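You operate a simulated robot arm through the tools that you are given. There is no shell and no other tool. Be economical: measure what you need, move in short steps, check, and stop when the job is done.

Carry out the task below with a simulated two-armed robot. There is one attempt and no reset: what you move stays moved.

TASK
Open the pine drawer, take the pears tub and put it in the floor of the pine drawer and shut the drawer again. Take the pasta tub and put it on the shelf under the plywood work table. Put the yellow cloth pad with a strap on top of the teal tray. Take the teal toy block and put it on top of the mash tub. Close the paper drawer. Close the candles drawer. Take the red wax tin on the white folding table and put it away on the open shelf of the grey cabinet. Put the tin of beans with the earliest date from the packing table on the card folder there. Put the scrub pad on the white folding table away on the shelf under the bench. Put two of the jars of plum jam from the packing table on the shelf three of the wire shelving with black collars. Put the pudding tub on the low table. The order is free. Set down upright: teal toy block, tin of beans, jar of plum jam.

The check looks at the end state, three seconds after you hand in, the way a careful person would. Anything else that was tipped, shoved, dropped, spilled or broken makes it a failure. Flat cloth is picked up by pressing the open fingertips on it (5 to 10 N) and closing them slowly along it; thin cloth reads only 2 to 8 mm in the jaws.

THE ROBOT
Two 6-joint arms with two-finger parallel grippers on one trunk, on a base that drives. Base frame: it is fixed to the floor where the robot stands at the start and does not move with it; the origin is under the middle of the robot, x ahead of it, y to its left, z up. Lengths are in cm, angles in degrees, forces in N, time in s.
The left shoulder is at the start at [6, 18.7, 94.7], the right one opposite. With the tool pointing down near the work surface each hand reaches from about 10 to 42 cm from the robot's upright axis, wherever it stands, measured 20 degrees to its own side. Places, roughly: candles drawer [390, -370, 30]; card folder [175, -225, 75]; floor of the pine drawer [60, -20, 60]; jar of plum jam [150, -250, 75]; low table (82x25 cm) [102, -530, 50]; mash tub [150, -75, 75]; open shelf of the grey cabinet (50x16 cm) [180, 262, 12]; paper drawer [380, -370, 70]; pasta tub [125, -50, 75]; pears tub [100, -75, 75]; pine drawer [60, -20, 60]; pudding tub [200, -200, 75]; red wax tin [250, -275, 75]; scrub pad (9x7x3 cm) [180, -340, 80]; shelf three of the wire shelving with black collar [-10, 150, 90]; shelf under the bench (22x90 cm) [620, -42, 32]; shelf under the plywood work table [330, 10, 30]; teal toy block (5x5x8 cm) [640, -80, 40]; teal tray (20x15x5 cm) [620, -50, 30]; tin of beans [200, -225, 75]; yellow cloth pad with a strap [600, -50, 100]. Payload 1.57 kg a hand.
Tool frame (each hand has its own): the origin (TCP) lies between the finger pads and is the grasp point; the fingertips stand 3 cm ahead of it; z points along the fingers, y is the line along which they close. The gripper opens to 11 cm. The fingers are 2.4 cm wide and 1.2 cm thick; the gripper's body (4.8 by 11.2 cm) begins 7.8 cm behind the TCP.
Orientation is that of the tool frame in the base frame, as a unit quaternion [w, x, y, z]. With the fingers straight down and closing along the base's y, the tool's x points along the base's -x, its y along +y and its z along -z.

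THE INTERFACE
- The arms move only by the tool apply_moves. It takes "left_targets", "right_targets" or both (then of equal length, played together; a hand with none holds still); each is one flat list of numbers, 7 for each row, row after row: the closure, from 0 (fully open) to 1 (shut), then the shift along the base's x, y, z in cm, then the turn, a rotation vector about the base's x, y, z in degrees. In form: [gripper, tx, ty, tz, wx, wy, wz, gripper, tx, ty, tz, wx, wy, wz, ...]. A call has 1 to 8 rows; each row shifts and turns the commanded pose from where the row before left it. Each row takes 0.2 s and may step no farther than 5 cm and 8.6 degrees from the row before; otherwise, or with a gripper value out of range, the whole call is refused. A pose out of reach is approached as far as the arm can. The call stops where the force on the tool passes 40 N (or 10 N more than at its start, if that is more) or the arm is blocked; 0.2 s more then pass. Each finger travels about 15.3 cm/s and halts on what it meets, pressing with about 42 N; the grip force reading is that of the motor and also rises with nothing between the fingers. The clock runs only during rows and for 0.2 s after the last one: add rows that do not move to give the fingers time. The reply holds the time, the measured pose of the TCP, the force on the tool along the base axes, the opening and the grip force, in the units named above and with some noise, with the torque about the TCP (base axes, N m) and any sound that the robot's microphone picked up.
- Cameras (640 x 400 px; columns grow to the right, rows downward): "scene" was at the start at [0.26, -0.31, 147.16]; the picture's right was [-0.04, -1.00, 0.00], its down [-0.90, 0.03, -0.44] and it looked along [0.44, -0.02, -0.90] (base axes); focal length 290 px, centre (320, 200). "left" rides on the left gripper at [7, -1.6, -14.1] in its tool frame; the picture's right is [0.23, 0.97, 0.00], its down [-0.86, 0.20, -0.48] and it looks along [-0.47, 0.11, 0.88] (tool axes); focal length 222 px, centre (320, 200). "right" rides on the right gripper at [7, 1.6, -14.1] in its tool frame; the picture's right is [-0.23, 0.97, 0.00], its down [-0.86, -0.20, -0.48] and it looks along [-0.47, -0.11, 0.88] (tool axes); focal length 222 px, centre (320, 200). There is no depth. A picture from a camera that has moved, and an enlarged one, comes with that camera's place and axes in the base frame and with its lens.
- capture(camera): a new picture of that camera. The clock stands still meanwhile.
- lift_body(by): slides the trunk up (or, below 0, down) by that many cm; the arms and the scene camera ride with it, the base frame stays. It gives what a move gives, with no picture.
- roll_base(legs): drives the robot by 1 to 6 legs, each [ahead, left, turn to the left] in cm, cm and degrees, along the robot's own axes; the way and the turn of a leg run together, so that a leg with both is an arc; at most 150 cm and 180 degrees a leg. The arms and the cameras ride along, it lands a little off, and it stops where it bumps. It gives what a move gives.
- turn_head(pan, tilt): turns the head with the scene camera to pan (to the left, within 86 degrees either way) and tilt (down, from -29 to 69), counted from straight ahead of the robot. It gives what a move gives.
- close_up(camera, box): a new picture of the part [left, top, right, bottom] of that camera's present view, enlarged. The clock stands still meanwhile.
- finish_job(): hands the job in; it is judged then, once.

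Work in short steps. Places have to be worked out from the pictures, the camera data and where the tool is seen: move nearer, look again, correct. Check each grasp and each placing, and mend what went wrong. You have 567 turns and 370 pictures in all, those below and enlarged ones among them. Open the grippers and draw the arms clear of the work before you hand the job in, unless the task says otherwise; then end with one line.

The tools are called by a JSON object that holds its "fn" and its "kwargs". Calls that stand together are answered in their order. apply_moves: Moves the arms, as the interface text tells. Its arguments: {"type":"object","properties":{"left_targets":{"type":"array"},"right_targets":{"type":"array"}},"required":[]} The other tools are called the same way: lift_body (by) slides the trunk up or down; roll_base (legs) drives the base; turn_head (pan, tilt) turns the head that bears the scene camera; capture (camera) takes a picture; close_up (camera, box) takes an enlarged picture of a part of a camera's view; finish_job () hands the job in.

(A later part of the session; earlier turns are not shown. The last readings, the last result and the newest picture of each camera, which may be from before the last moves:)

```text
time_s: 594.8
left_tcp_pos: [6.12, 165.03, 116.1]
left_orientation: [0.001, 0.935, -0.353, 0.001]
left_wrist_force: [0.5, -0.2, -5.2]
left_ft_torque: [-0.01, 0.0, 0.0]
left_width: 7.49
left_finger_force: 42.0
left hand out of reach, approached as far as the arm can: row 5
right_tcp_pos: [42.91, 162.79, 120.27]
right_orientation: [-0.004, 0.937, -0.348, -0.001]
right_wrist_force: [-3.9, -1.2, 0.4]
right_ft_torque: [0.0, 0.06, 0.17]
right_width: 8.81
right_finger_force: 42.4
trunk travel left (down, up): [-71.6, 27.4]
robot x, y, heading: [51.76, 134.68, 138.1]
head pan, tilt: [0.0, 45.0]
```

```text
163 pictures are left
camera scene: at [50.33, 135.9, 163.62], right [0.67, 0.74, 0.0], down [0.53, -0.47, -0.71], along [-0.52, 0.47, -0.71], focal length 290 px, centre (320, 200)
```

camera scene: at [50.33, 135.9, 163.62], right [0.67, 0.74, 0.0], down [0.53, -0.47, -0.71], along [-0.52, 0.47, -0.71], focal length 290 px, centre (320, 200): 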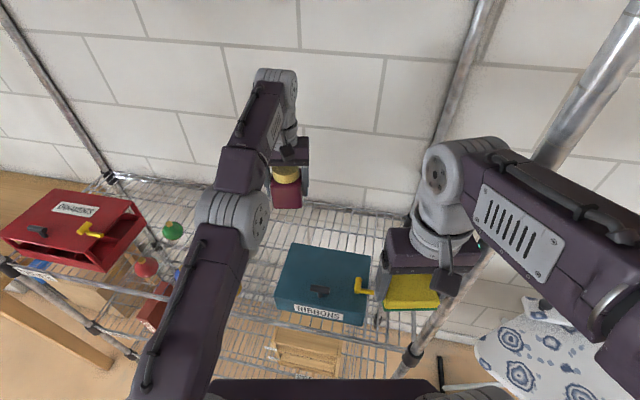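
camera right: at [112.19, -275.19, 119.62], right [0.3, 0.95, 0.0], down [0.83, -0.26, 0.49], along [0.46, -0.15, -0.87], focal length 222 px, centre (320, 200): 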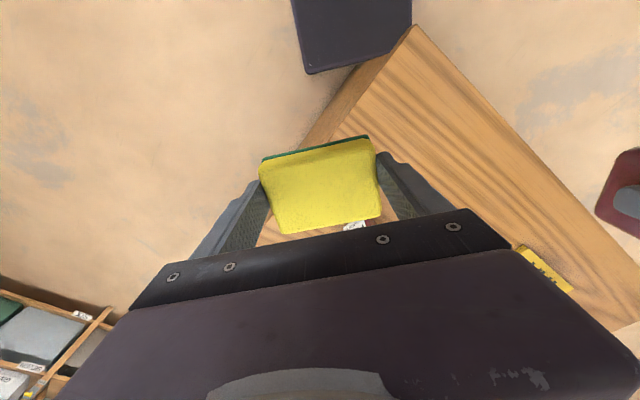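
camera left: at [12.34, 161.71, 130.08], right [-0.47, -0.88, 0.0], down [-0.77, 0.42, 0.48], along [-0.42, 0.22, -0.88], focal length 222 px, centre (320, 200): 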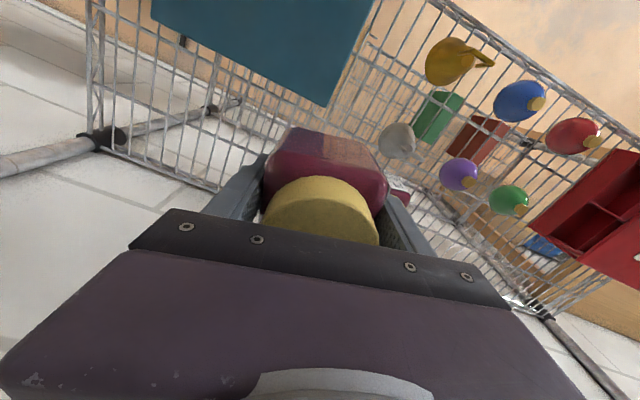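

Near the reach limit at this height; I lower 6 cm (still above the box) and go 3 cm further back. I also shift the right hand slightly off the post.

{"fn": "apply_moves", "kwargs": {"left_targets": [1, 0, 0, -3, 0, 0, 0, 1, 0, 0, -3, 0, 0, 0, 1, -1.2, 1, 0, 0, 0, 0, 1, -1.2, 1, 0, 0, 0, 0], "right_targets": [1, -0.8, -0.8, 0, 0, 0, 0, 1, -0.8, -0.8, 0, 0, 0, 0, 1, 0, 0, 0, 0, 0, 0, 1, 0, 0, 0, 0, 0, 0]}}

{"fn": "capture", "kwargs": {"camera": "left"}}

```text
time_s: 595.8
left_tcp_pos: [4.3, 166.44, 110.02]
left_orientation: [-0.001, 0.935, -0.355, 0.0]
left_wrist_force: [-0.6, -0.1, -6.3]
left_ft_torque: [-0.01, -0.03, -0.01]
left_width: 7.45
left_finger_force: 42.0
left hand out of reach, approached as far as the arm can: row 4
right_tcp_pos: [41.51, 161.15, 120.19]
right_orientation: [-0.003, 0.937, -0.349, -0.001]
right_wrist_force: [0.3, 0.5, -0.8]
right_ft_torque: [0.0, -0.03, -0.01]
right_width: 8.81
right_finger_force: 42.4
trunk travel left (down, up): [-71.6, 27.4]
robot x, y, heading: [52.11, 134.82, 138.0]
head pan, tilt: [0.0, 45.0]
```

```text
162 pictures are left
camera left: at [10.51, 163.21, 123.99], right [-0.47, -0.88, 0.0], down [-0.77, 0.42, 0.48], along [-0.42, 0.23, -0.88], focal length 222 px, centre (320, 200)
```

left: 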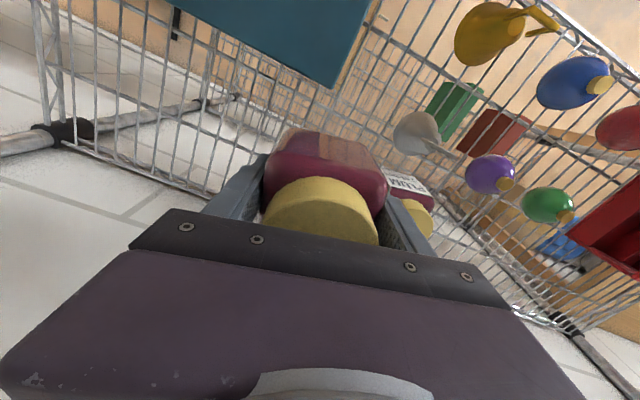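

Clearance to box ≈2.7 cm, to jar 1 fine. Lower to the shelf.

{"fn": "apply_moves", "kwargs": {"left_targets": [1, -0.3, 0.3, -3.5, 0, 0, 0, 1, -0.3, 0.3, -3.5, 0, 0, 0, 1, 0, 0, -3.5, 0, 0, 0, 1, 0, 0, -2, 0, 0, 0]}}

{"fn": "apply_moves", "kwargs": {"left_targets": [1, 0, 0, -0.7, 0, 0, 0, 1, 0, 0, -0.7, 0, 0, 0]}}

{"fn": "capture", "kwargs": {"camera": "left"}}

```text
time_s: 596.8
left_tcp_pos: [3.74, 167.34, 97.44]
left_orientation: [0.0, 0.935, -0.353, 0.0]
left_wrist_force: [-0.3, 0.1, -5.6]
left_ft_torque: [-0.02, -0.03, 0.02]
left_width: 7.48
left_finger_force: 41.6
right_tcp_pos: [41.31, 161.25, 120.27]
right_orientation: [-0.003, 0.937, -0.348, -0.001]
right_wrist_force: [-1.1, 0.0, -0.1]
right_ft_torque: [-0.03, 0.02, -0.03]
right_width: 8.83
right_finger_force: 42.6
trunk travel left (down, up): [-71.6, 27.4]
robot x, y, heading: [51.83, 134.07, 138.2]
head pan, tilt: [0.0, 45.0]
```

```text
time_s: 597.4
left_tcp_pos: [3.82, 167.21, 96.51]
left_orientation: [-0.002, 0.935, -0.354, -0.003]
left_wrist_force: [-3.4, 1.5, 9.3]
left_ft_torque: [-0.16, -0.27, -0.07]
left_width: 7.5
left_finger_force: 42.2
right_tcp_pos: [41.62, 161.05, 120.31]
right_orientation: [-0.004, 0.937, -0.349, -0.003]
right_wrist_force: [1.0, 0.0, -0.6]
right_ft_torque: [-0.01, -0.03, 0.0]
right_width: 8.84
right_finger_force: 41.9
trunk travel left (down, up): [-71.6, 27.4]
robot x, y, heading: [51.97, 134.42, 138.0]
head pan, tilt: [0.0, 45.0]
```

```text
161 pictures are left
camera left: at [10.04, 163.79, 110.39], right [-0.47, -0.88, 0.0], down [-0.77, 0.41, 0.49], along [-0.43, 0.23, -0.87], focal length 222 px, centre (320, 200)
```

left: 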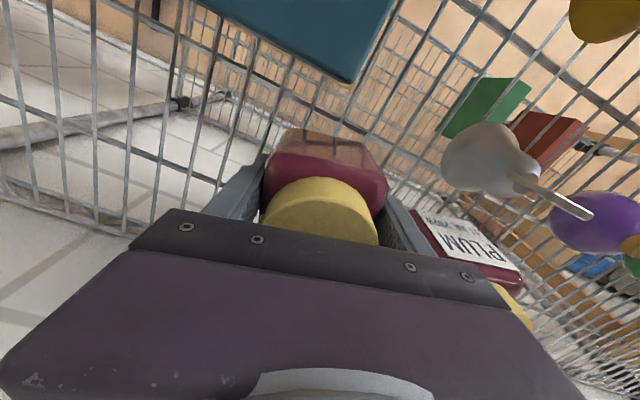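

Contact. Open only a little (jar 1 is near), and rise.

{"fn": "apply_moves", "kwargs": {"left_targets": [0.24, 0, 0, 0, 0, 0, 0, 0.2, 0, 0, 0, 0, 0, 0, 0.2, 0, 0, 2, 0, 0, 0, 0.2, 0, 0, 4, 0, 0, 0, 0.2, 0, 0, 4, 0, 0, 0, 0.2, 0, 0, 4, 0, 0, 0]}}

{"fn": "capture", "kwargs": {"camera": "left"}}

```text
time_s: 598.8
left_tcp_pos: [4.46, 166.4, 110.03]
left_orientation: [-0.001, 0.936, -0.353, -0.001]
left_wrist_force: [-0.1, 0.1, 0.0]
left_ft_torque: [0.02, -0.02, 0.0]
left_width: 8.82
left_finger_force: 0.0
left hand out of reach, approached as far as the arm can: row 6
right_tcp_pos: [41.47, 161.15, 120.28]
right_orientation: [-0.003, 0.937, -0.348, -0.001]
right_wrist_force: [0.0, -0.3, 0.1]
right_ft_torque: [-0.04, 0.03, 0.0]
right_width: 8.81
right_finger_force: 42.6
trunk travel left (down, up): [-71.6, 27.4]
robot x, y, heading: [51.97, 134.64, 138.1]
head pan, tilt: [0.0, 45.0]
```

```text
160 pictures are left
camera left: at [10.74, 162.98, 123.98], right [-0.47, -0.88, 0.0], down [-0.77, 0.42, 0.48], along [-0.42, 0.23, -0.88], focal length 222 px, centre (320, 200)
```

left: 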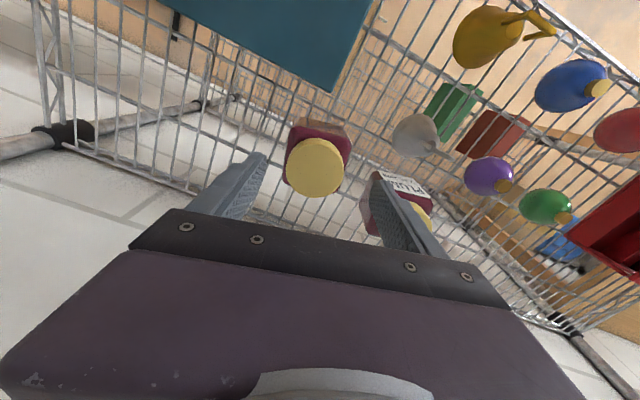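

Both jars stand. Retract over the box and back out.

{"fn": "apply_moves", "kwargs": {"left_targets": [0.2, 1.5, -1.3, 3, 0, 0, 0, 0.2, 2.5, -2.2, 3, 0, 0, 0, 0.2, 3, -2.7, 2, 0, 0, 0, 0.2, 3, -2.7, 0, 0, 0, 0, 0.2, 3, -2.7, 0, 0, 0, 0, 0.2, 3, -2.7, 0, 0, 0, 0]}}

{"fn": "roll_base", "kwargs": {"legs": [[-50, 0, 0]]}}

{"fn": "close_up", "kwargs": {"camera": "scene", "box": [160, 60, 480, 260]}}

```text
time_s: 600.2
left_tcp_pos: [10.99, 166.46, 118.68]
left_orientation: [0.0, 0.936, -0.353, -0.001]
left_wrist_force: [-0.6, -0.2, 0.4]
left_ft_torque: [0.03, 0.0, 0.0]
left_width: 8.78
left_finger_force: 0.0
left hand out of reach, approached as far as the arm can: row 1, 2, 3, 4, 5, 6
right_tcp_pos: [41.64, 161.14, 120.25]
right_orientation: [-0.003, 0.937, -0.349, -0.002]
right_wrist_force: [0.1, -0.5, -0.1]
right_ft_torque: [0.0, -0.03, -0.01]
right_width: 8.85
right_finger_force: 42.3
trunk travel left (down, up): [-71.6, 27.4]
robot x, y, heading: [51.7, 134.32, 137.9]
head pan, tilt: [0.0, 45.0]
```

```text
time_s: 603.2
left_tcp_pos: [48.33, 133.05, 118.61]
left_orientation: [-0.001, 0.934, -0.357, -0.002]
left_wrist_force: [0.8, -1.1, 0.1]
left_ft_torque: [-0.02, 0.0, 0.0]
left_width: 8.78
left_finger_force: 0.0
right_tcp_pos: [78.89, 127.5, 120.16]
right_orientation: [-0.004, 0.937, -0.35, -0.001]
right_wrist_force: [0.2, -0.3, 0.6]
right_ft_torque: [0.02, 0.0, 0.04]
right_width: 8.85
right_finger_force: 41.9
trunk travel left (down, up): [-71.6, 27.4]
robot x, y, heading: [89.67, 100.88, 137.6]
head pan, tilt: [0.0, 45.0]
```

```text
2.00 times, centred on (320, 160) of scene
camera zoom: at [87.57, 102.27, 163.62], right [0.67, 0.74, 0.0], down [0.52, -0.48, -0.71], along [-0.52, 0.48, -0.71], focal length 581 px, centre (320, 280)
```

zoom: 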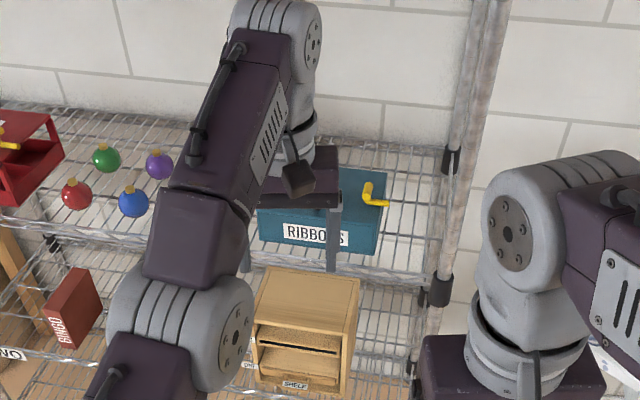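

Retract the left arm and drive toward the far bench: first to ~[230,-90].

{"fn": "apply_moves", "kwargs": {"left_targets": [0, 3, -2.7, 0, 0, 0, 0, 0, 3, -2.7, 0, 0, 0, 0, 0, 3, -2.7, 0, 0, 0, 0, 0, 3, -2.7, 0, 0, 0, 0, 0, 2, -1.8, 0, 0, 0, 0]}}

{"fn": "roll_base", "kwargs": {"legs": [[0, 0, -137.6], [40, -60, 0], [55, -51, 0], [45, -80, 0]]}}

{"fn": "turn_head", "kwargs": {"pan": 0, "tilt": 20}}

{"fn": "capture", "kwargs": {"camera": "scene"}}

```text
time_s: 604.4
left_tcp_pos: [54.7, 135.99, 118.55]
left_orientation: [0.001, 0.934, -0.356, -0.001]
left_wrist_force: [0.2, -0.3, 0.3]
left_ft_torque: [0.02, 0.0, -0.01]
left_width: 11.05
left_finger_force: 0.0
left hand out of reach, approached as far as the arm can: row 1, 2, 3, 4, 5
right_tcp_pos: [78.95, 127.46, 120.28]
right_orientation: [-0.003, 0.936, -0.351, -0.002]
right_wrist_force: [-0.6, -1.0, -0.9]
right_ft_torque: [-0.01, -0.01, 0.01]
right_width: 8.85
right_finger_force: 41.6
trunk travel left (down, up): [-71.6, 27.4]
robot x, y, heading: [89.45, 100.75, 137.5]
head pan, tilt: [0.0, 45.0]
```

```text
time_s: 621.9
left_tcp_pos: [285.7, -83.57, 118.59]
left_orientation: [0.001, -0.027, 1.0, 0.0]
left_wrist_force: [0.2, 0.7, -0.4]
left_ft_torque: [0.02, -0.03, -0.01]
left_width: 11.0
left_finger_force: 0.2
right_tcp_pos: [262.55, -94.59, 120.19]
right_orientation: [0.003, -0.033, 0.999, -0.002]
right_wrist_force: [-0.8, -0.2, -0.3]
right_ft_torque: [-0.01, -0.02, -0.01]
right_width: 8.86
right_finger_force: 41.9
trunk travel left (down, up): [-71.6, 27.4]
robot x, y, heading: [236.7, -82.59, 2.4]
head pan, tilt: [0.0, 45.0]
```

```text
time_s: 622.8
left_tcp_pos: [285.73, -83.52, 118.51]
left_orientation: [0.001, -0.026, 1.0, 0.0]
left_wrist_force: [0.0, 0.5, -0.1]
left_ft_torque: [0.01, -0.01, 0.01]
left_width: 11.01
left_finger_force: 0.1
right_tcp_pos: [262.5, -94.51, 120.25]
right_orientation: [0.003, -0.032, 0.999, -0.003]
right_wrist_force: [0.4, -0.3, 0.0]
right_ft_torque: [0.0, 0.02, 0.0]
right_width: 8.85
right_finger_force: 41.3
trunk travel left (down, up): [-71.6, 27.4]
robot x, y, heading: [236.9, -83.22, 2.6]
head pan, tilt: [0.0, 20.0]
```

```text
158 pictures are left
camera scene: at [239.83, -82.82, 167.48], right [0.04, -1.0, 0.0], down [-0.34, -0.01, -0.94], along [0.94, 0.04, -0.34], focal length 290 px, centre (320, 200)
```

scene: 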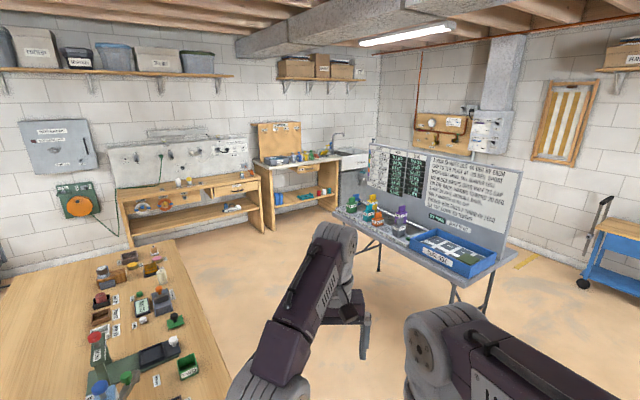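

Bench with sink is ahead right. I first straighten the left arm, then drive through the gap to ~[530,-75].

{"fn": "apply_moves", "kwargs": {"left_targets": [0, -2, 3, 0, 0, 0, 0, 0, -2, 3, 0, 0, 0, 0, 0, -2, 3, 0, 0, 0, 0, 0, -2, 3, 0, 0, 0, 0, 0, -2, 3, 0, 0, 0, 0, 0, -2, 3, 0, 0, 0, 0]}}

{"fn": "roll_base", "kwargs": {"legs": [[85, 22, 0], [90, 8, 0], [90, -20, 0], [0, 0, 25.5]]}}

{"fn": "turn_head", "kwargs": {"pan": 0, "tilt": 32}}

{"fn": "capture", "kwargs": {"camera": "scene"}}

```text
time_s: 624.2
left_tcp_pos: [289.55, -69.82, 118.51]
left_orientation: [0.0, -0.026, 1.0, 0.001]
left_wrist_force: [-0.4, 0.4, -0.2]
left_ft_torque: [-0.01, -0.03, 0.03]
left_width: 11.03
left_finger_force: 0.0
left hand out of reach, approached as far as the arm can: row 1, 2, 3, 4, 5, 6
right_tcp_pos: [262.54, -94.43, 120.19]
right_orientation: [0.003, -0.031, 1.0, -0.003]
right_wrist_force: [0.7, -0.5, -0.3]
right_ft_torque: [-0.03, 0.03, -0.02]
right_width: 8.82
right_finger_force: 41.8
trunk travel left (down, up): [-71.6, 27.4]
robot x, y, heading: [236.31, -82.87, 2.4]
head pan, tilt: [0.0, 20.0]
```

```text
time_s: 626.8
left_tcp_pos: [326.5, -57.79, 118.13]
left_orientation: [-0.002, -0.036, 0.999, 0.0]
left_wrist_force: [0.7, 0.5, -0.8]
left_ft_torque: [-0.08, 0.06, -0.03]
left_width: 10.99
left_finger_force: 0.1
right_tcp_pos: [300.04, -82.93, 120.07]
right_orientation: [0.0, -0.042, 0.999, -0.004]
right_wrist_force: [0.6, 0.9, -0.6]
right_ft_torque: [-0.06, 0.1, 0.0]
right_width: 8.84
right_finger_force: 42.1
trunk travel left (down, up): [-71.6, 27.4]
robot x, y, heading: [272.84, -72.0, 3.6]
head pan, tilt: [0.0, 20.0]
stopped in leg 1: the robot was blocked; the commanded pose is now the measured one
```

```text
time_s: 627.5
left_tcp_pos: [326.18, -58.33, 118.4]
left_orientation: [0.0, -0.037, 0.999, 0.001]
left_wrist_force: [0.0, 0.6, 0.2]
left_ft_torque: [0.0, 0.0, 0.0]
left_width: 11.02
left_finger_force: 0.1
right_tcp_pos: [299.6, -83.47, 120.1]
right_orientation: [0.001, -0.042, 0.999, -0.003]
right_wrist_force: [0.0, 0.1, -0.4]
right_ft_torque: [0.04, -0.02, -0.01]
right_width: 8.83
right_finger_force: 41.9
trunk travel left (down, up): [-71.6, 27.4]
robot x, y, heading: [273.71, -72.4, 3.4]
head pan, tilt: [0.0, 32.0]
```

```text
157 pictures are left
camera scene: at [276.4, -72.26, 165.57], right [0.06, -1.0, 0.0], down [-0.53, -0.03, -0.85], along [0.85, 0.05, -0.53], focal length 290 px, centre (320, 200)
```

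scene: 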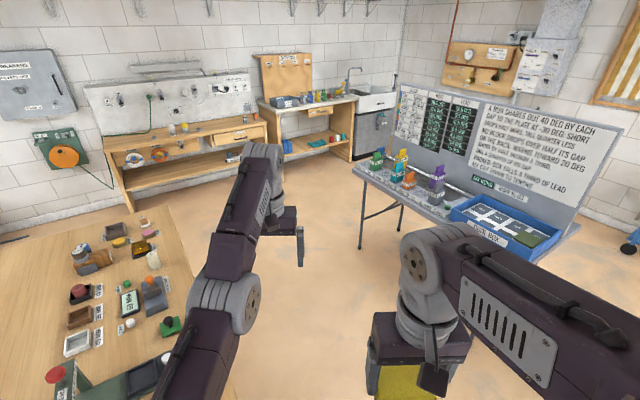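

I clipped the plywood table's corner region; nothing looks disturbed. I move away to the right, and lower/retract the left hand (too high to fold in).

{"fn": "roll_base", "kwargs": {"legs": [[-12, -32, 0]]}}

{"fn": "apply_moves", "kwargs": {"left_targets": [0, -1, 0.5, -4, 0, 0, 0, 0, -2, 0.5, -4, 0, 0, 0, 0, -2, 0.5, -4, 0, 0, 0, 0, -3, 0.5, -2, 0, 0, 0, 0, -3, 0.5, 0, 0, 0, 0, 0, -3, 0.5, 0, 0, 0, 0, 0, -3, 0.5, 0, 0, 0, 0]}}

{"fn": "capture", "kwargs": {"camera": "scene"}}

```text
time_s: 629.8
left_tcp_pos: [316.13, -90.93, 118.59]
left_orientation: [0.002, -0.036, 0.999, 0.0]
left_wrist_force: [-0.4, -0.5, -0.4]
left_ft_torque: [0.0, -0.03, 0.0]
left_width: 10.95
left_finger_force: 0.0
right_tcp_pos: [289.69, -115.96, 120.19]
right_orientation: [0.002, -0.042, 0.999, -0.003]
right_wrist_force: [-0.1, 0.9, -0.1]
right_ft_torque: [0.0, 0.03, -0.04]
right_width: 8.85
right_finger_force: 41.8
trunk travel left (down, up): [-71.6, 27.4]
robot x, y, heading: [263.06, -104.84, 3.4]
head pan, tilt: [0.0, 32.0]
```

```text
time_s: 631.4
left_tcp_pos: [316.08, -90.56, 118.49]
left_orientation: [0.001, -0.036, 0.999, 0.0]
left_wrist_force: [-0.4, 0.3, 0.3]
left_ft_torque: [0.03, -0.03, -0.01]
left_width: 11.0
left_finger_force: 0.1
left hand out of reach, approached as far as the arm can: row 1, 2, 3, 4, 5, 6, 7
right_tcp_pos: [289.59, -116.07, 120.33]
right_orientation: [0.002, -0.042, 0.999, -0.002]
right_wrist_force: [0.6, 0.9, -0.7]
right_ft_torque: [0.02, -0.01, 0.02]
right_width: 8.84
right_finger_force: 41.9
trunk travel left (down, up): [-71.6, 27.4]
robot x, y, heading: [263.36, -105.03, 3.4]
head pan, tilt: [0.0, 32.0]
```

```text
156 pictures are left
camera scene: at [266.31, -104.85, 165.57], right [0.06, -1.0, 0.0], down [-0.53, -0.03, -0.85], along [0.85, 0.05, -0.53], focal length 290 px, centre (320, 200)
```

scene: 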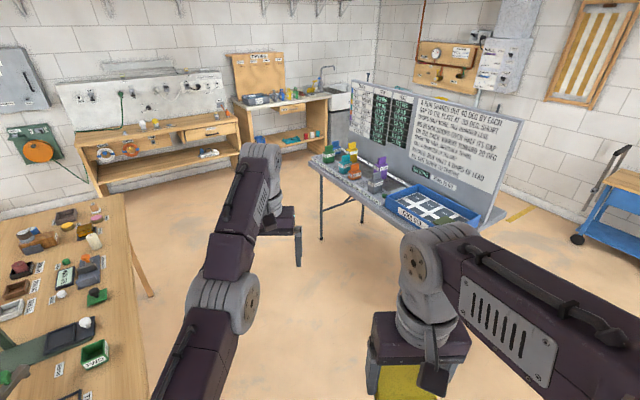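

The left arm seems stuck near full extension. I test a sideways/up motion.

{"fn": "apply_moves", "kwargs": {"left_targets": [0, -4, 0, 3, 0, 0, 0, 0, -4, 0, 3, 0, 0, 0]}}

{"fn": "apply_moves", "kwargs": {"left_targets": [0, 0, 4, -3, 0, 0, 0, 0, 0, 4, -3, 0, 0, 0]}}

```text
time_s: 632.0
left_tcp_pos: [307.64, -90.25, 124.53]
left_orientation: [0.004, -0.036, 0.999, 0.0]
left_wrist_force: [-0.8, -0.2, -0.4]
left_ft_torque: [0.0, -0.05, 0.0]
left_width: 11.01
left_finger_force: 0.1
right_tcp_pos: [289.36, -116.17, 120.31]
right_orientation: [0.003, -0.041, 0.999, -0.003]
right_wrist_force: [-0.6, 0.0, -0.1]
right_ft_torque: [0.02, -0.01, 0.0]
right_width: 8.83
right_finger_force: 41.7
trunk travel left (down, up): [-71.6, 27.4]
robot x, y, heading: [263.15, -105.01, 3.8]
head pan, tilt: [0.0, 32.0]
```

```text
time_s: 632.6
left_tcp_pos: [308.05, -82.27, 118.37]
left_orientation: [0.0, -0.035, 0.999, 0.0]
left_wrist_force: [-0.2, -0.1, 0.2]
left_ft_torque: [-0.02, 0.03, -0.03]
left_width: 11.01
left_finger_force: 0.1
right_tcp_pos: [289.62, -116.12, 120.26]
right_orientation: [0.002, -0.041, 0.999, -0.003]
right_wrist_force: [-0.4, -0.8, 0.3]
right_ft_torque: [-0.06, 0.03, 0.02]
right_width: 8.84
right_finger_force: 42.4
trunk travel left (down, up): [-71.6, 27.4]
robot x, y, heading: [263.45, -105.02, 3.6]
head pan, tilt: [0.0, 32.0]
```

Free again. Bring the left hand in.

{"fn": "apply_moves", "kwargs": {"left_targets": [0, -3.5, 0, -1.5, 0, 0, 0, 0, -3.5, 0, -1.5, 0, 0, 0, 0, -3.5, 0, -1.5, 0, 0, 0]}}

{"fn": "roll_base", "kwargs": {"legs": [[85, 10, 0], [75, 42, 0], [60, 25, 0]]}}

{"fn": "capture", "kwargs": {"camera": "scene"}}

```text
time_s: 633.4
left_tcp_pos: [297.48, -82.51, 113.9]
left_orientation: [0.002, -0.035, 0.999, 0.001]
left_wrist_force: [0.4, 0.3, -0.6]
left_ft_torque: [0.02, -0.01, 0.0]
left_width: 10.99
left_finger_force: 0.0
right_tcp_pos: [289.56, -116.17, 120.2]
right_orientation: [0.002, -0.041, 0.999, -0.003]
right_wrist_force: [0.0, -0.1, -0.3]
right_ft_torque: [-0.01, -0.01, -0.01]
right_width: 8.86
right_finger_force: 41.9
trunk travel left (down, up): [-71.6, 27.4]
robot x, y, heading: [263.22, -104.84, 3.5]
head pan, tilt: [0.0, 32.0]
```

```text
time_s: 645.3
left_tcp_pos: [513.44, 8.75, 113.94]
left_orientation: [0.001, -0.041, 0.999, 0.001]
left_wrist_force: [0.3, 0.2, -0.2]
left_ft_torque: [0.01, 0.04, 0.01]
left_width: 11.01
left_finger_force: 0.1
right_tcp_pos: [505.85, -24.85, 120.23]
right_orientation: [0.003, -0.046, 0.999, -0.002]
right_wrist_force: [0.2, -0.3, -0.3]
right_ft_torque: [-0.02, 0.0, 0.01]
right_width: 8.85
right_finger_force: 41.8
trunk travel left (down, up): [-71.6, 27.4]
robot x, y, heading: [479.49, -13.94, 4.2]
head pan, tilt: [0.0, 32.0]
```

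```text
155 pictures are left
camera scene: at [482.42, -13.98, 165.57], right [0.07, -1.0, 0.0], down [-0.53, -0.04, -0.85], along [0.85, 0.06, -0.53], focal length 290 px, centre (320, 200)
```

scene: 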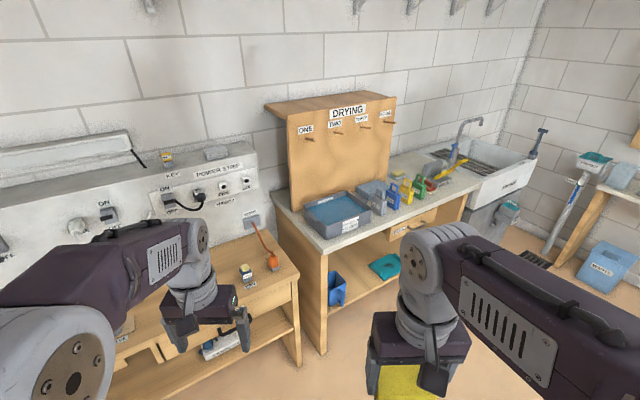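

Close-ups of the bench top and its under-shelf.

{"fn": "close_up", "kwargs": {"camera": "scene", "box": [290, 110, 530, 260]}}

{"fn": "close_up", "kwargs": {"camera": "scene", "box": [290, 210, 490, 335]}}

```text
2.67 times, centred on (410, 185) of scene
camera zoom: at [482.42, -13.98, 165.57], right [0.07, -1.0, 0.0], down [-0.53, -0.04, -0.85], along [0.85, 0.06, -0.53], focal length 774 px, centre (80, 240)
```

zoom: 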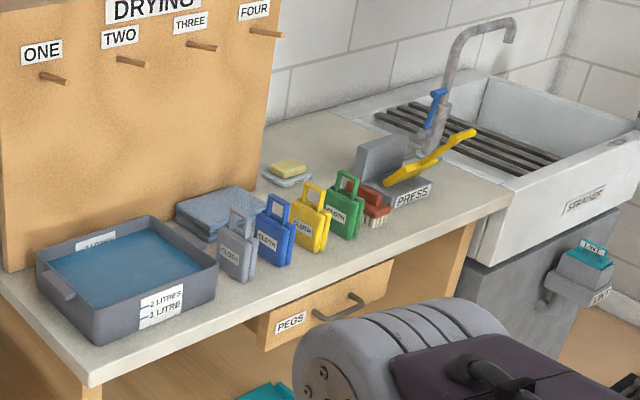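

```text
3.20 times, centred on (390, 272) of scene
camera zoom: at [482.42, -13.98, 165.57], right [0.07, -1.0, 0.0], down [-0.53, -0.04, -0.85], along [0.85, 0.06, -0.53], focal length 929 px, centre (96, -32)
```

zoom: 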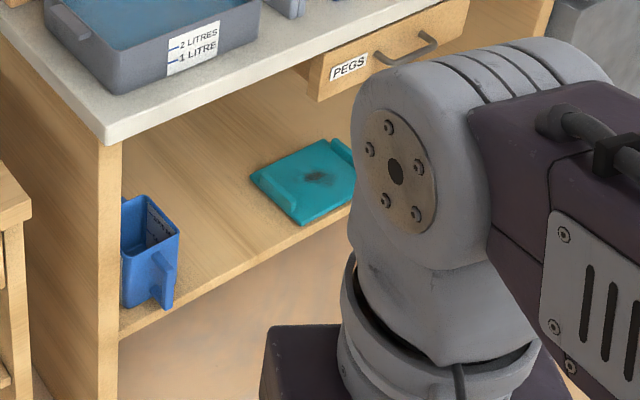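

The yellow CLOTH pad (with strap) stands on the counter; the teal tray lies on the under-shelf. I turn to face the bench (38°) and slide right in front of it.

{"fn": "roll_base", "kwargs": {"legs": [[0, 0, 34], [0, -85, 0]]}}

{"fn": "turn_head", "kwargs": {"pan": 0, "tilt": 40}}

{"fn": "capture", "kwargs": {"camera": "scene"}}

```text
time_s: 651.4
left_tcp_pos: [546.36, -42.37, 113.95]
left_orientation: [0.001, -0.327, 0.945, 0.0]
left_wrist_force: [-0.2, 0.8, 0.3]
left_ft_torque: [0.01, -0.03, 0.02]
left_width: 10.99
left_finger_force: 0.1
right_tcp_pos: [558.55, -74.71, 120.27]
right_orientation: [0.003, -0.332, 0.943, -0.002]
right_wrist_force: [-0.1, -0.4, -1.2]
right_ft_torque: [-0.01, 0.04, 0.02]
right_width: 8.83
right_finger_force: 42.1
trunk travel left (down, up): [-71.6, 27.4]
robot x, y, heading: [530.36, -79.98, 37.6]
head pan, tilt: [0.0, 32.0]
```

```text
time_s: 652.1
left_tcp_pos: [546.37, -42.51, 113.93]
left_orientation: [0.001, -0.326, 0.945, 0.001]
left_wrist_force: [0.2, -0.6, -0.5]
left_ft_torque: [0.01, -0.03, 0.02]
left_width: 11.01
left_finger_force: 0.0
right_tcp_pos: [558.55, -74.8, 120.19]
right_orientation: [0.004, -0.332, 0.943, -0.001]
right_wrist_force: [-0.4, 0.0, -1.6]
right_ft_torque: [-0.01, -0.02, -0.01]
right_width: 8.85
right_finger_force: 41.9
trunk travel left (down, up): [-71.6, 27.4]
robot x, y, heading: [530.63, -80.1, 37.5]
head pan, tilt: [0.0, 40.0]
```

```text
152 pictures are left
camera scene: at [532.59, -78.74, 164.36], right [0.61, -0.79, 0.0], down [-0.51, -0.39, -0.77], along [0.61, 0.47, -0.64], focal length 290 px, centre (320, 200)
```

scene: 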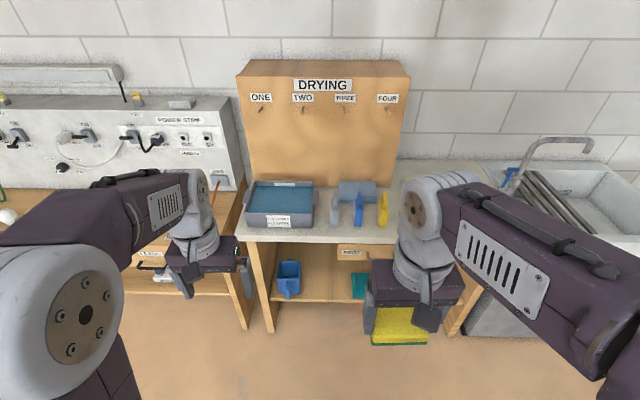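

Aligned with the bench. First the scrub pad: there's a 26 cm gap on the shelf between the blue jug and the teal tray. Lower the trunk and pitch the right hand 34°.

{"fn": "lift_body", "kwargs": {"by": -40}}

{"fn": "lift_body", "kwargs": {"by": -15}}

{"fn": "apply_moves", "kwargs": {"right_targets": [1, 3, 2.3, -2, 0, 0, 0, 1, 3, 2.3, -2, 5.18, -6.74, 0, 1, 2.5, 2, -4, 5.18, -6.74, 0, 1, 2.5, 2, -4, 5.18, -6.74, 0, 1, 2, 1.5, -4, 5.18, -6.74, 0, 1, 0, 0, -4, 0, 0, 0]}}

{"fn": "capture", "kwargs": {"camera": "right"}}

{"fn": "capture", "kwargs": {"camera": "scene"}}

```text
time_s: 655.9
left_tcp_pos: [546.29, -42.39, 74.02]
left_orientation: [0.001, -0.327, 0.945, 0.001]
left_wrist_force: [0.1, -0.5, -0.4]
left_ft_torque: [0.01, 0.04, 0.02]
left_width: 11.01
left_finger_force: 0.1
right_tcp_pos: [558.57, -74.6, 80.1]
right_orientation: [0.004, -0.331, 0.944, -0.002]
right_wrist_force: [-0.2, -0.7, -0.4]
right_ft_torque: [0.0, -0.01, 0.05]
right_width: 8.84
right_finger_force: 41.6
trunk travel left (down, up): [-31.6, 67.4]
robot x, y, heading: [530.53, -80.53, 37.5]
head pan, tilt: [0.0, 40.0]
```

```text
time_s: 657.7
left_tcp_pos: [546.34, -42.46, 59.0]
left_orientation: [0.001, -0.326, 0.945, 0.001]
left_wrist_force: [-0.2, -0.6, -0.4]
left_ft_torque: [-0.01, 0.03, 0.02]
left_width: 11.0
left_finger_force: 0.0
right_tcp_pos: [558.55, -74.65, 65.24]
right_orientation: [0.003, -0.332, 0.943, -0.001]
right_wrist_force: [-0.5, -0.3, -0.6]
right_ft_torque: [0.0, 0.0, -0.01]
right_width: 8.79
right_finger_force: 42.2
trunk travel left (down, up): [-16.6, 82.4]
robot x, y, heading: [530.21, -80.07, 37.0]
head pan, tilt: [0.0, 40.0]
```

```text
refused: row 3 steps farther than a row can; nothing moved
```

```text
151 pictures are left
camera right: at [552.0, -77.74, 79.43], right [-0.43, 0.9, 0.0], down [0.79, 0.38, 0.48], along [0.44, 0.21, -0.88], focal length 222 px, centre (320, 200)
```

right: 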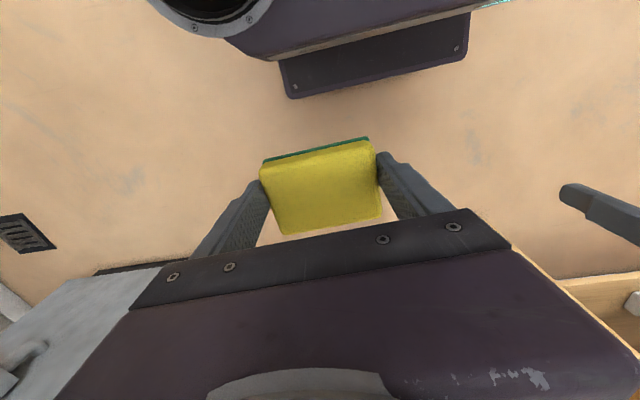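

```text
150 pictures are left
camera scene: at [532.56, -78.72, 109.36], right [0.61, -0.79, 0.0], down [-0.51, -0.39, -0.77], along [0.61, 0.47, -0.64], focal length 290 px, centre (320, 200)
```

scene: 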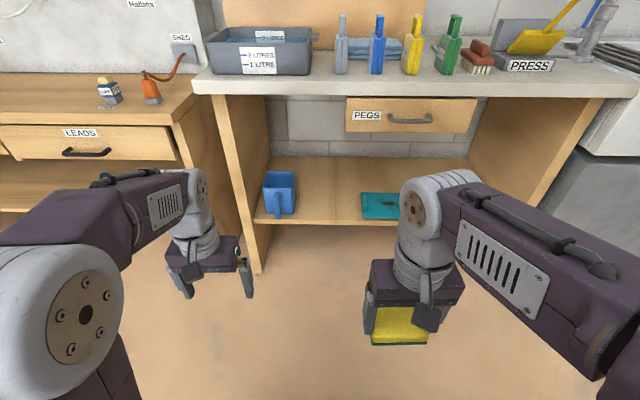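

Shelf top ≈ z 33, its front at ≈81 cm ahead; counter front ≈77. Redo the pitch with legal steps.

{"fn": "apply_moves", "kwargs": {"right_targets": [1, 3, 2.3, -2, 0, 0, 0, 1, 2.2, 1.7, -3, 5.18, -6.74, 0, 1, 2.2, 1.7, -3.5, 5.18, -6.74, 0, 1, 2.2, 1.7, -3.5, 5.18, -6.74, 0, 1, 2.2, 1.7, -3.5, 5.18, -6.74, 0, 1, 0, 0, -3, 0, 0, 0]}}

{"fn": "capture", "kwargs": {"camera": "right"}}

```text
time_s: 659.1
left_tcp_pos: [546.32, -42.4, 59.03]
left_orientation: [0.001, -0.326, 0.945, 0.0]
left_wrist_force: [-0.6, -0.2, 0.1]
left_ft_torque: [-0.02, -0.03, -0.02]
left_width: 10.99
left_finger_force: 0.0
right_tcp_pos: [570.18, -66.9, 48.15]
right_orientation: [0.259, -0.311, 0.912, 0.065]
right_wrist_force: [-0.5, 0.5, 0.2]
right_ft_torque: [-0.12, 0.01, -0.03]
right_width: 8.82
right_finger_force: 42.2
right hand out of reach, approached as far as the arm can: row 5
trunk travel left (down, up): [-16.6, 82.4]
robot x, y, heading: [530.5, -80.01, 37.5]
head pan, tilt: [0.0, 40.0]
```

```text
149 pictures are left
camera right: at [558.36, -73.25, 56.75], right [-0.43, 0.9, 0.07], down [0.49, 0.16, 0.86], along [0.76, 0.41, -0.51], focal length 222 px, centre (320, 200)
```

right: 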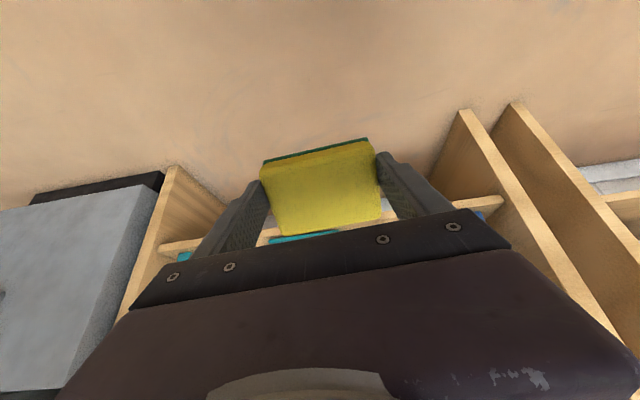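

Slide left 11 and drive ahead 29.

{"fn": "roll_base", "kwargs": {"legs": [[0, 11, 0], [29, 0, 0]]}}

{"fn": "apply_moves", "kwargs": {"right_targets": [1, 0.8, 0.6, -3, 0, 0, 0, 1, 0.8, 0.6, -3, 0, 0, 0]}}

{"fn": "capture", "kwargs": {"camera": "right"}}

{"fn": "capture", "kwargs": {"camera": "scene"}}

```text
time_s: 661.9
left_tcp_pos: [562.66, -16.12, 59.05]
left_orientation: [0.001, -0.328, 0.945, 0.001]
left_wrist_force: [0.6, 0.1, 0.2]
left_ft_torque: [-0.02, 0.01, 0.04]
left_width: 10.99
left_finger_force: 0.0
right_tcp_pos: [586.52, -40.39, 48.37]
right_orientation: [0.261, -0.315, 0.91, 0.065]
right_wrist_force: [-1.0, 0.3, -0.7]
right_ft_torque: [0.02, 0.04, 0.02]
right_width: 8.84
right_finger_force: 41.8
trunk travel left (down, up): [-16.6, 82.4]
robot x, y, heading: [546.78, -54.11, 37.6]
head pan, tilt: [0.0, 40.0]
```

```text
time_s: 662.5
left_tcp_pos: [562.7, -16.17, 59.03]
left_orientation: [0.001, -0.328, 0.945, 0.0]
left_wrist_force: [1.0, 0.2, -0.3]
left_ft_torque: [0.0, -0.02, -0.05]
left_width: 11.01
left_finger_force: 0.0
right_tcp_pos: [587.92, -39.18, 42.37]
right_orientation: [0.262, -0.316, 0.91, 0.065]
right_wrist_force: [-0.3, -0.2, -0.8]
right_ft_torque: [0.01, 0.01, -0.01]
right_width: 8.83
right_finger_force: 42.3
trunk travel left (down, up): [-16.6, 82.4]
robot x, y, heading: [546.62, -53.84, 37.7]
head pan, tilt: [0.0, 40.0]
```

```text
148 pictures are left
camera right: at [576.35, -45.62, 50.9], right [-0.44, 0.89, 0.07], down [0.48, 0.17, 0.86], along [0.76, 0.42, -0.51], focal length 222 px, centre (320, 200)
```

right: 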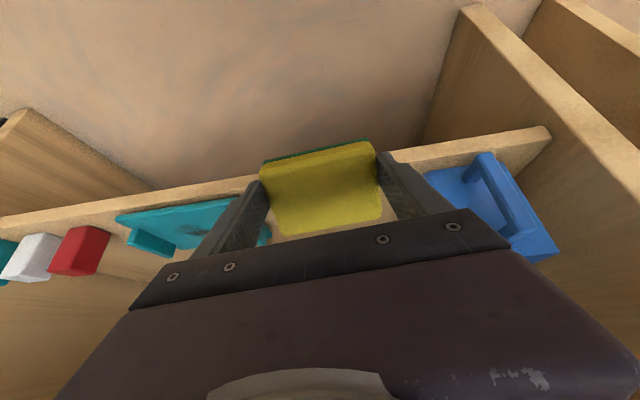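

```text
147 pictures are left
camera scene: at [549.02, -52.41, 109.35], right [0.61, -0.79, 0.0], down [-0.51, -0.39, -0.77], along [0.61, 0.47, -0.64], focal length 290 px, centre (320, 200)
```

scene: 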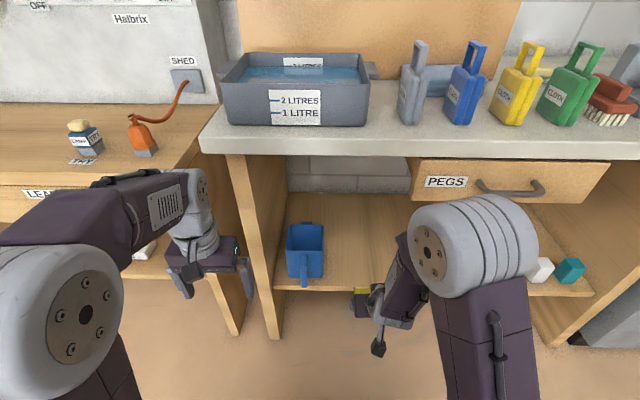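

The gap between tray and jug is clear; move 15 cm in and 2.5 cm left.

{"fn": "apply_moves", "kwargs": {"right_targets": [1, 2.6, 2.8, 0, 0, 0, 0, 1, 2.6, 2.8, 0, 0, 0, 0, 1, 2.6, 2.8, 0, 0, 0, 0, 1, 2.6, 2.8, 0, 0, 0, 0]}}

{"fn": "capture", "kwargs": {"camera": "right"}}

```text
time_s: 663.5
left_tcp_pos: [562.66, -16.12, 58.92]
left_orientation: [0.001, -0.328, 0.945, 0.0]
left_wrist_force: [-0.2, 0.1, -0.5]
left_ft_torque: [0.03, 0.01, -0.01]
left_width: 11.0
left_finger_force: 0.1
right_tcp_pos: [598.44, -27.8, 42.4]
right_orientation: [0.262, -0.315, 0.91, 0.065]
right_wrist_force: [0.3, 0.6, -0.6]
right_ft_torque: [0.0, -0.03, -0.01]
right_width: 8.87
right_finger_force: 41.8
trunk travel left (down, up): [-16.6, 82.4]
robot x, y, heading: [546.81, -53.9, 37.5]
head pan, tilt: [0.0, 40.0]
```

```text
146 pictures are left
camera right: at [586.8, -34.3, 50.85], right [-0.44, 0.89, 0.07], down [0.48, 0.17, 0.86], along [0.76, 0.42, -0.5], focal length 222 px, centre (320, 200)
```

right: 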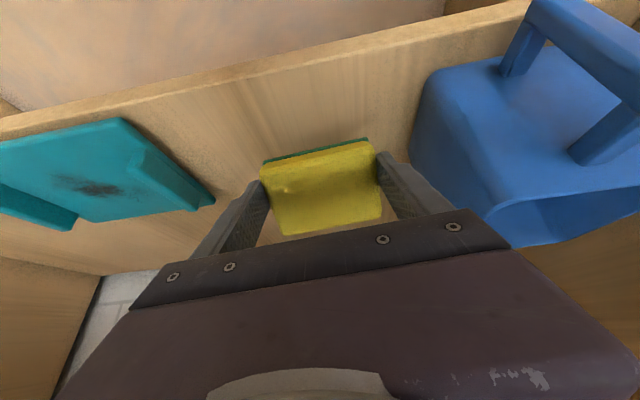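

Well placed. Shift 1 cm away from the jug and lower to contact.

{"fn": "apply_moves", "kwargs": {"right_targets": [1, 0.6, -0.8, -1, 0, 0, 0, 1, 0, 0, -1, 0, 0, 0, 1, 0, 0, -1, 0, 0, 0]}}

{"fn": "apply_moves", "kwargs": {"right_targets": [1, 0, 0, -0.8, 0, 0, 0, 1, 0, 0, -0.8, 0, 0, 0]}}

```text
time_s: 664.3
left_tcp_pos: [562.65, -16.13, 58.99]
left_orientation: [0.001, -0.328, 0.945, 0.0]
left_wrist_force: [-0.5, 0.3, -0.4]
left_ft_torque: [0.0, 0.01, 0.01]
left_width: 10.99
left_finger_force: 0.0
right_tcp_pos: [599.16, -28.77, 39.33]
right_orientation: [0.26, -0.316, 0.91, 0.065]
right_wrist_force: [0.2, -0.5, 0.1]
right_ft_torque: [-0.01, 0.01, 0.02]
right_width: 8.85
right_finger_force: 42.0
trunk travel left (down, up): [-16.6, 82.4]
robot x, y, heading: [547.09, -54.39, 37.4]
head pan, tilt: [0.0, 40.0]
```

```text
time_s: 664.9
left_tcp_pos: [562.72, -16.13, 58.96]
left_orientation: [0.001, -0.328, 0.945, 0.001]
left_wrist_force: [0.4, -1.2, -0.4]
left_ft_torque: [0.0, -0.02, -0.01]
left_width: 11.02
left_finger_force: 0.0
right_tcp_pos: [599.25, -28.76, 37.65]
right_orientation: [0.261, -0.315, 0.91, 0.065]
right_wrist_force: [0.5, -0.6, 0.5]
right_ft_torque: [0.02, 0.03, 0.01]
right_width: 8.83
right_finger_force: 42.7
trunk travel left (down, up): [-16.6, 82.4]
robot x, y, heading: [547.0, -53.79, 37.8]
head pan, tilt: [0.0, 40.0]
```

{"fn": "apply_moves", "kwargs": {"right_targets": [1, 0, 0, -0.8, 0, 0, 0, 1, 0, 0, -0.8, 0, 0, 0]}}

{"fn": "capture", "kwargs": {"camera": "right"}}

```text
time_s: 665.5
left_tcp_pos: [562.54, -16.31, 59.01]
left_orientation: [0.003, -0.327, 0.945, 0.001]
left_wrist_force: [0.3, 0.0, 0.0]
left_ft_torque: [0.0, 0.0, -0.01]
left_width: 11.01
left_finger_force: 0.0
right_tcp_pos: [599.43, -28.67, 36.88]
right_orientation: [0.27, -0.312, 0.908, 0.068]
right_wrist_force: [-9.9, -10.7, 24.0]
right_ft_torque: [-0.03, 0.69, 0.11]
right_width: 8.85
right_finger_force: 41.7
trunk travel left (down, up): [-16.6, 82.4]
robot x, y, heading: [546.78, -53.84, 37.7]
head pan, tilt: [0.0, 40.0]
stopped in row 2 (right hand): the force on the tool passed its limit (the readings are from after the stop); the commanded pose is now the measured one
```

```text
145 pictures are left
camera right: at [587.58, -35.22, 45.22], right [-0.44, 0.9, 0.07], down [0.47, 0.16, 0.87], along [0.77, 0.42, -0.49], focal length 222 px, centre (320, 200)
```

right: 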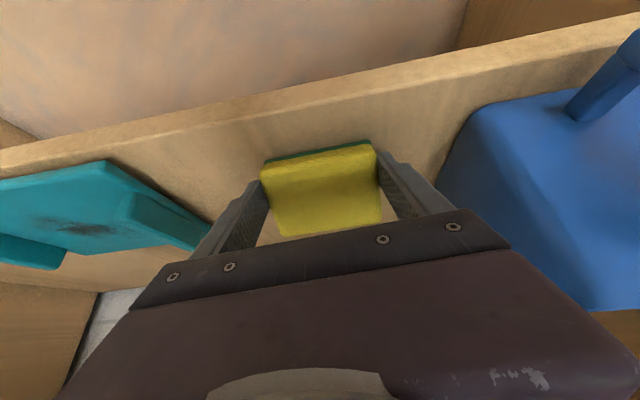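

Contact (shelf ≈ z 34). Ease up, release, withdraw.

{"fn": "apply_moves", "kwargs": {"right_targets": [1, 0, 0, 0.4, 0, 0, 0, 0.1, 0, 0, 0, 0, 0, 0, 0.05, 0, 0, 0, 0, 0, 0, 0.05, -1, -0.8, 1.5, 0, 0, 0, 0.05, -1.7, -1.3, 2, 0, 0, 0, 0.05, -2.5, -2, 2, 0, 0, 0, 0.05, -3, -2.3, 0, 0, 0, 0]}}

{"fn": "capture", "kwargs": {"camera": "right"}}

```text
time_s: 667.1
left_tcp_pos: [562.76, -16.15, 58.97]
left_orientation: [0.001, -0.328, 0.945, 0.001]
left_wrist_force: [0.1, 0.0, -0.2]
left_ft_torque: [0.01, 0.0, -0.01]
left_width: 10.98
left_finger_force: 0.0
right_tcp_pos: [591.34, -35.04, 42.55]
right_orientation: [0.266, -0.314, 0.909, 0.066]
right_wrist_force: [0.1, -0.2, 0.2]
right_ft_torque: [0.04, -0.03, 0.0]
right_width: 10.46
right_finger_force: 0.1
trunk travel left (down, up): [-16.6, 82.4]
robot x, y, heading: [547.04, -54.26, 37.8]
head pan, tilt: [0.0, 40.0]
```

```text
144 pictures are left
camera right: at [579.48, -41.53, 50.89], right [-0.44, 0.9, 0.07], down [0.47, 0.16, 0.87], along [0.76, 0.41, -0.5], focal length 222 px, centre (320, 200)
```

right: 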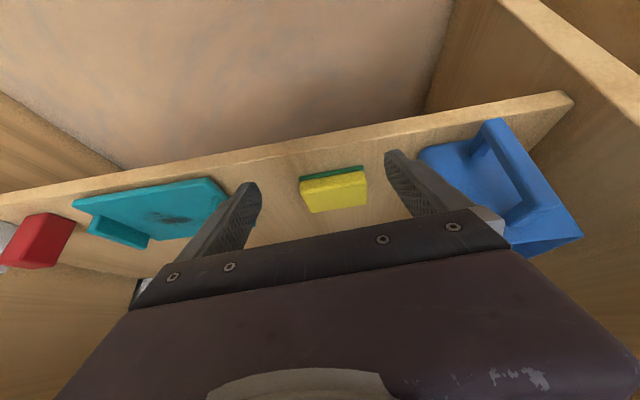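

Scrub pad lies flat on the shelf. Next the yellow cloth pad: back off, level the right hand, raise the trunk.

{"fn": "roll_base", "kwargs": {"legs": [[-28, 0, 0]]}}

{"fn": "apply_moves", "kwargs": {"right_targets": [0, -1, -0.7, 3, -5.18, 6.74, 0, 0, -1, -0.7, 3, -5.18, 6.74, 0, 0, -1, -0.7, 3, -5.18, 6.74, 0, 0, -1, -0.7, 3, -5.18, 6.74, 0]}}

{"fn": "lift_body", "kwargs": {"by": 40}}

{"fn": "lift_body", "kwargs": {"by": 36}}

{"fn": "turn_head", "kwargs": {"pan": -15, "tilt": 45}}

{"fn": "capture", "kwargs": {"camera": "scene"}}

```text
time_s: 669.0
left_tcp_pos: [540.55, -33.28, 58.87]
left_orientation: [0.0, -0.326, 0.945, 0.001]
left_wrist_force: [0.3, -0.2, 0.0]
left_ft_torque: [-0.03, -0.01, -0.02]
left_width: 11.0
left_finger_force: 0.0
right_tcp_pos: [569.22, -52.33, 42.53]
right_orientation: [0.266, -0.312, 0.91, 0.065]
right_wrist_force: [0.3, -0.1, 0.4]
right_ft_torque: [0.04, 0.04, -0.02]
right_width: 10.46
right_finger_force: 0.1
trunk travel left (down, up): [-16.6, 82.4]
robot x, y, heading: [524.92, -71.04, 37.4]
head pan, tilt: [0.0, 40.0]
```

```text
time_s: 670.0
left_tcp_pos: [540.53, -33.35, 59.09]
left_orientation: [0.001, -0.326, 0.945, 0.001]
left_wrist_force: [-0.2, 0.4, -0.6]
left_ft_torque: [0.01, -0.01, -0.04]
left_width: 10.98
left_finger_force: 0.0
right_tcp_pos: [567.4, -55.43, 52.15]
right_orientation: [0.069, -0.325, 0.943, -0.035]
right_wrist_force: [0.0, 0.1, -0.1]
right_ft_torque: [-0.01, 0.03, 0.0]
right_width: 10.99
right_finger_force: 0.0
right hand out of reach, approached as far as the arm can: row 1, 2
trunk travel left (down, up): [-16.6, 82.4]
robot x, y, heading: [524.58, -71.25, 37.3]
head pan, tilt: [0.0, 40.0]
```

```text
time_s: 673.9
left_tcp_pos: [540.55, -33.27, 99.11]
left_orientation: [0.001, -0.327, 0.945, 0.001]
left_wrist_force: [-0.6, 1.1, 0.1]
left_ft_torque: [0.01, 0.0, 0.01]
left_width: 10.99
left_finger_force: 0.0
right_tcp_pos: [567.42, -55.47, 91.93]
right_orientation: [0.069, -0.325, 0.942, -0.036]
right_wrist_force: [0.3, 0.6, 0.5]
right_ft_torque: [0.0, 0.01, 0.02]
right_width: 11.03
right_finger_force: 0.0
trunk travel left (down, up): [-56.6, 42.4]
robot x, y, heading: [524.83, -71.07, 37.4]
head pan, tilt: [0.0, 40.0]
```

```text
time_s: 677.4
left_tcp_pos: [540.54, -33.27, 134.96]
left_orientation: [0.0, -0.327, 0.945, 0.002]
left_wrist_force: [-1.2, -0.4, -0.5]
left_ft_torque: [0.0, -0.04, -0.02]
left_width: 11.02
left_finger_force: 0.0
right_tcp_pos: [567.42, -55.43, 128.03]
right_orientation: [0.07, -0.325, 0.943, -0.036]
right_wrist_force: [0.2, 0.1, 0.3]
right_ft_torque: [0.0, -0.01, 0.02]
right_width: 11.02
right_finger_force: 0.0
trunk travel left (down, up): [-92.6, 6.4]
robot x, y, heading: [525.39, -71.02, 37.6]
head pan, tilt: [0.0, 40.0]
```

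```text
time_s: 678.1
left_tcp_pos: [540.56, -33.36, 135.02]
left_orientation: [0.0, -0.327, 0.945, 0.001]
left_wrist_force: [-0.6, 0.7, 0.4]
left_ft_torque: [0.04, -0.04, -0.02]
left_width: 11.02
left_finger_force: 0.0
right_tcp_pos: [567.43, -55.44, 128.0]
right_orientation: [0.07, -0.325, 0.943, -0.036]
right_wrist_force: [0.3, -0.3, 0.5]
right_ft_torque: [0.02, -0.01, 0.03]
right_width: 11.01
right_finger_force: 0.1
trunk travel left (down, up): [-92.6, 6.4]
robot x, y, heading: [524.99, -71.12, 37.5]
head pan, tilt: [-15.0, 45.0]
```

```text
143 pictures are left
camera scene: at [527.5, -71.65, 184.63], right [0.38, -0.92, 0.0], down [-0.65, -0.27, -0.71], along [0.65, 0.27, -0.71], focal length 290 px, centre (320, 200)
```

scene: 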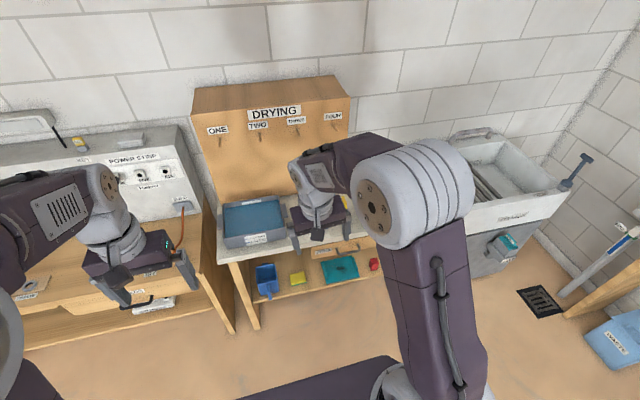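

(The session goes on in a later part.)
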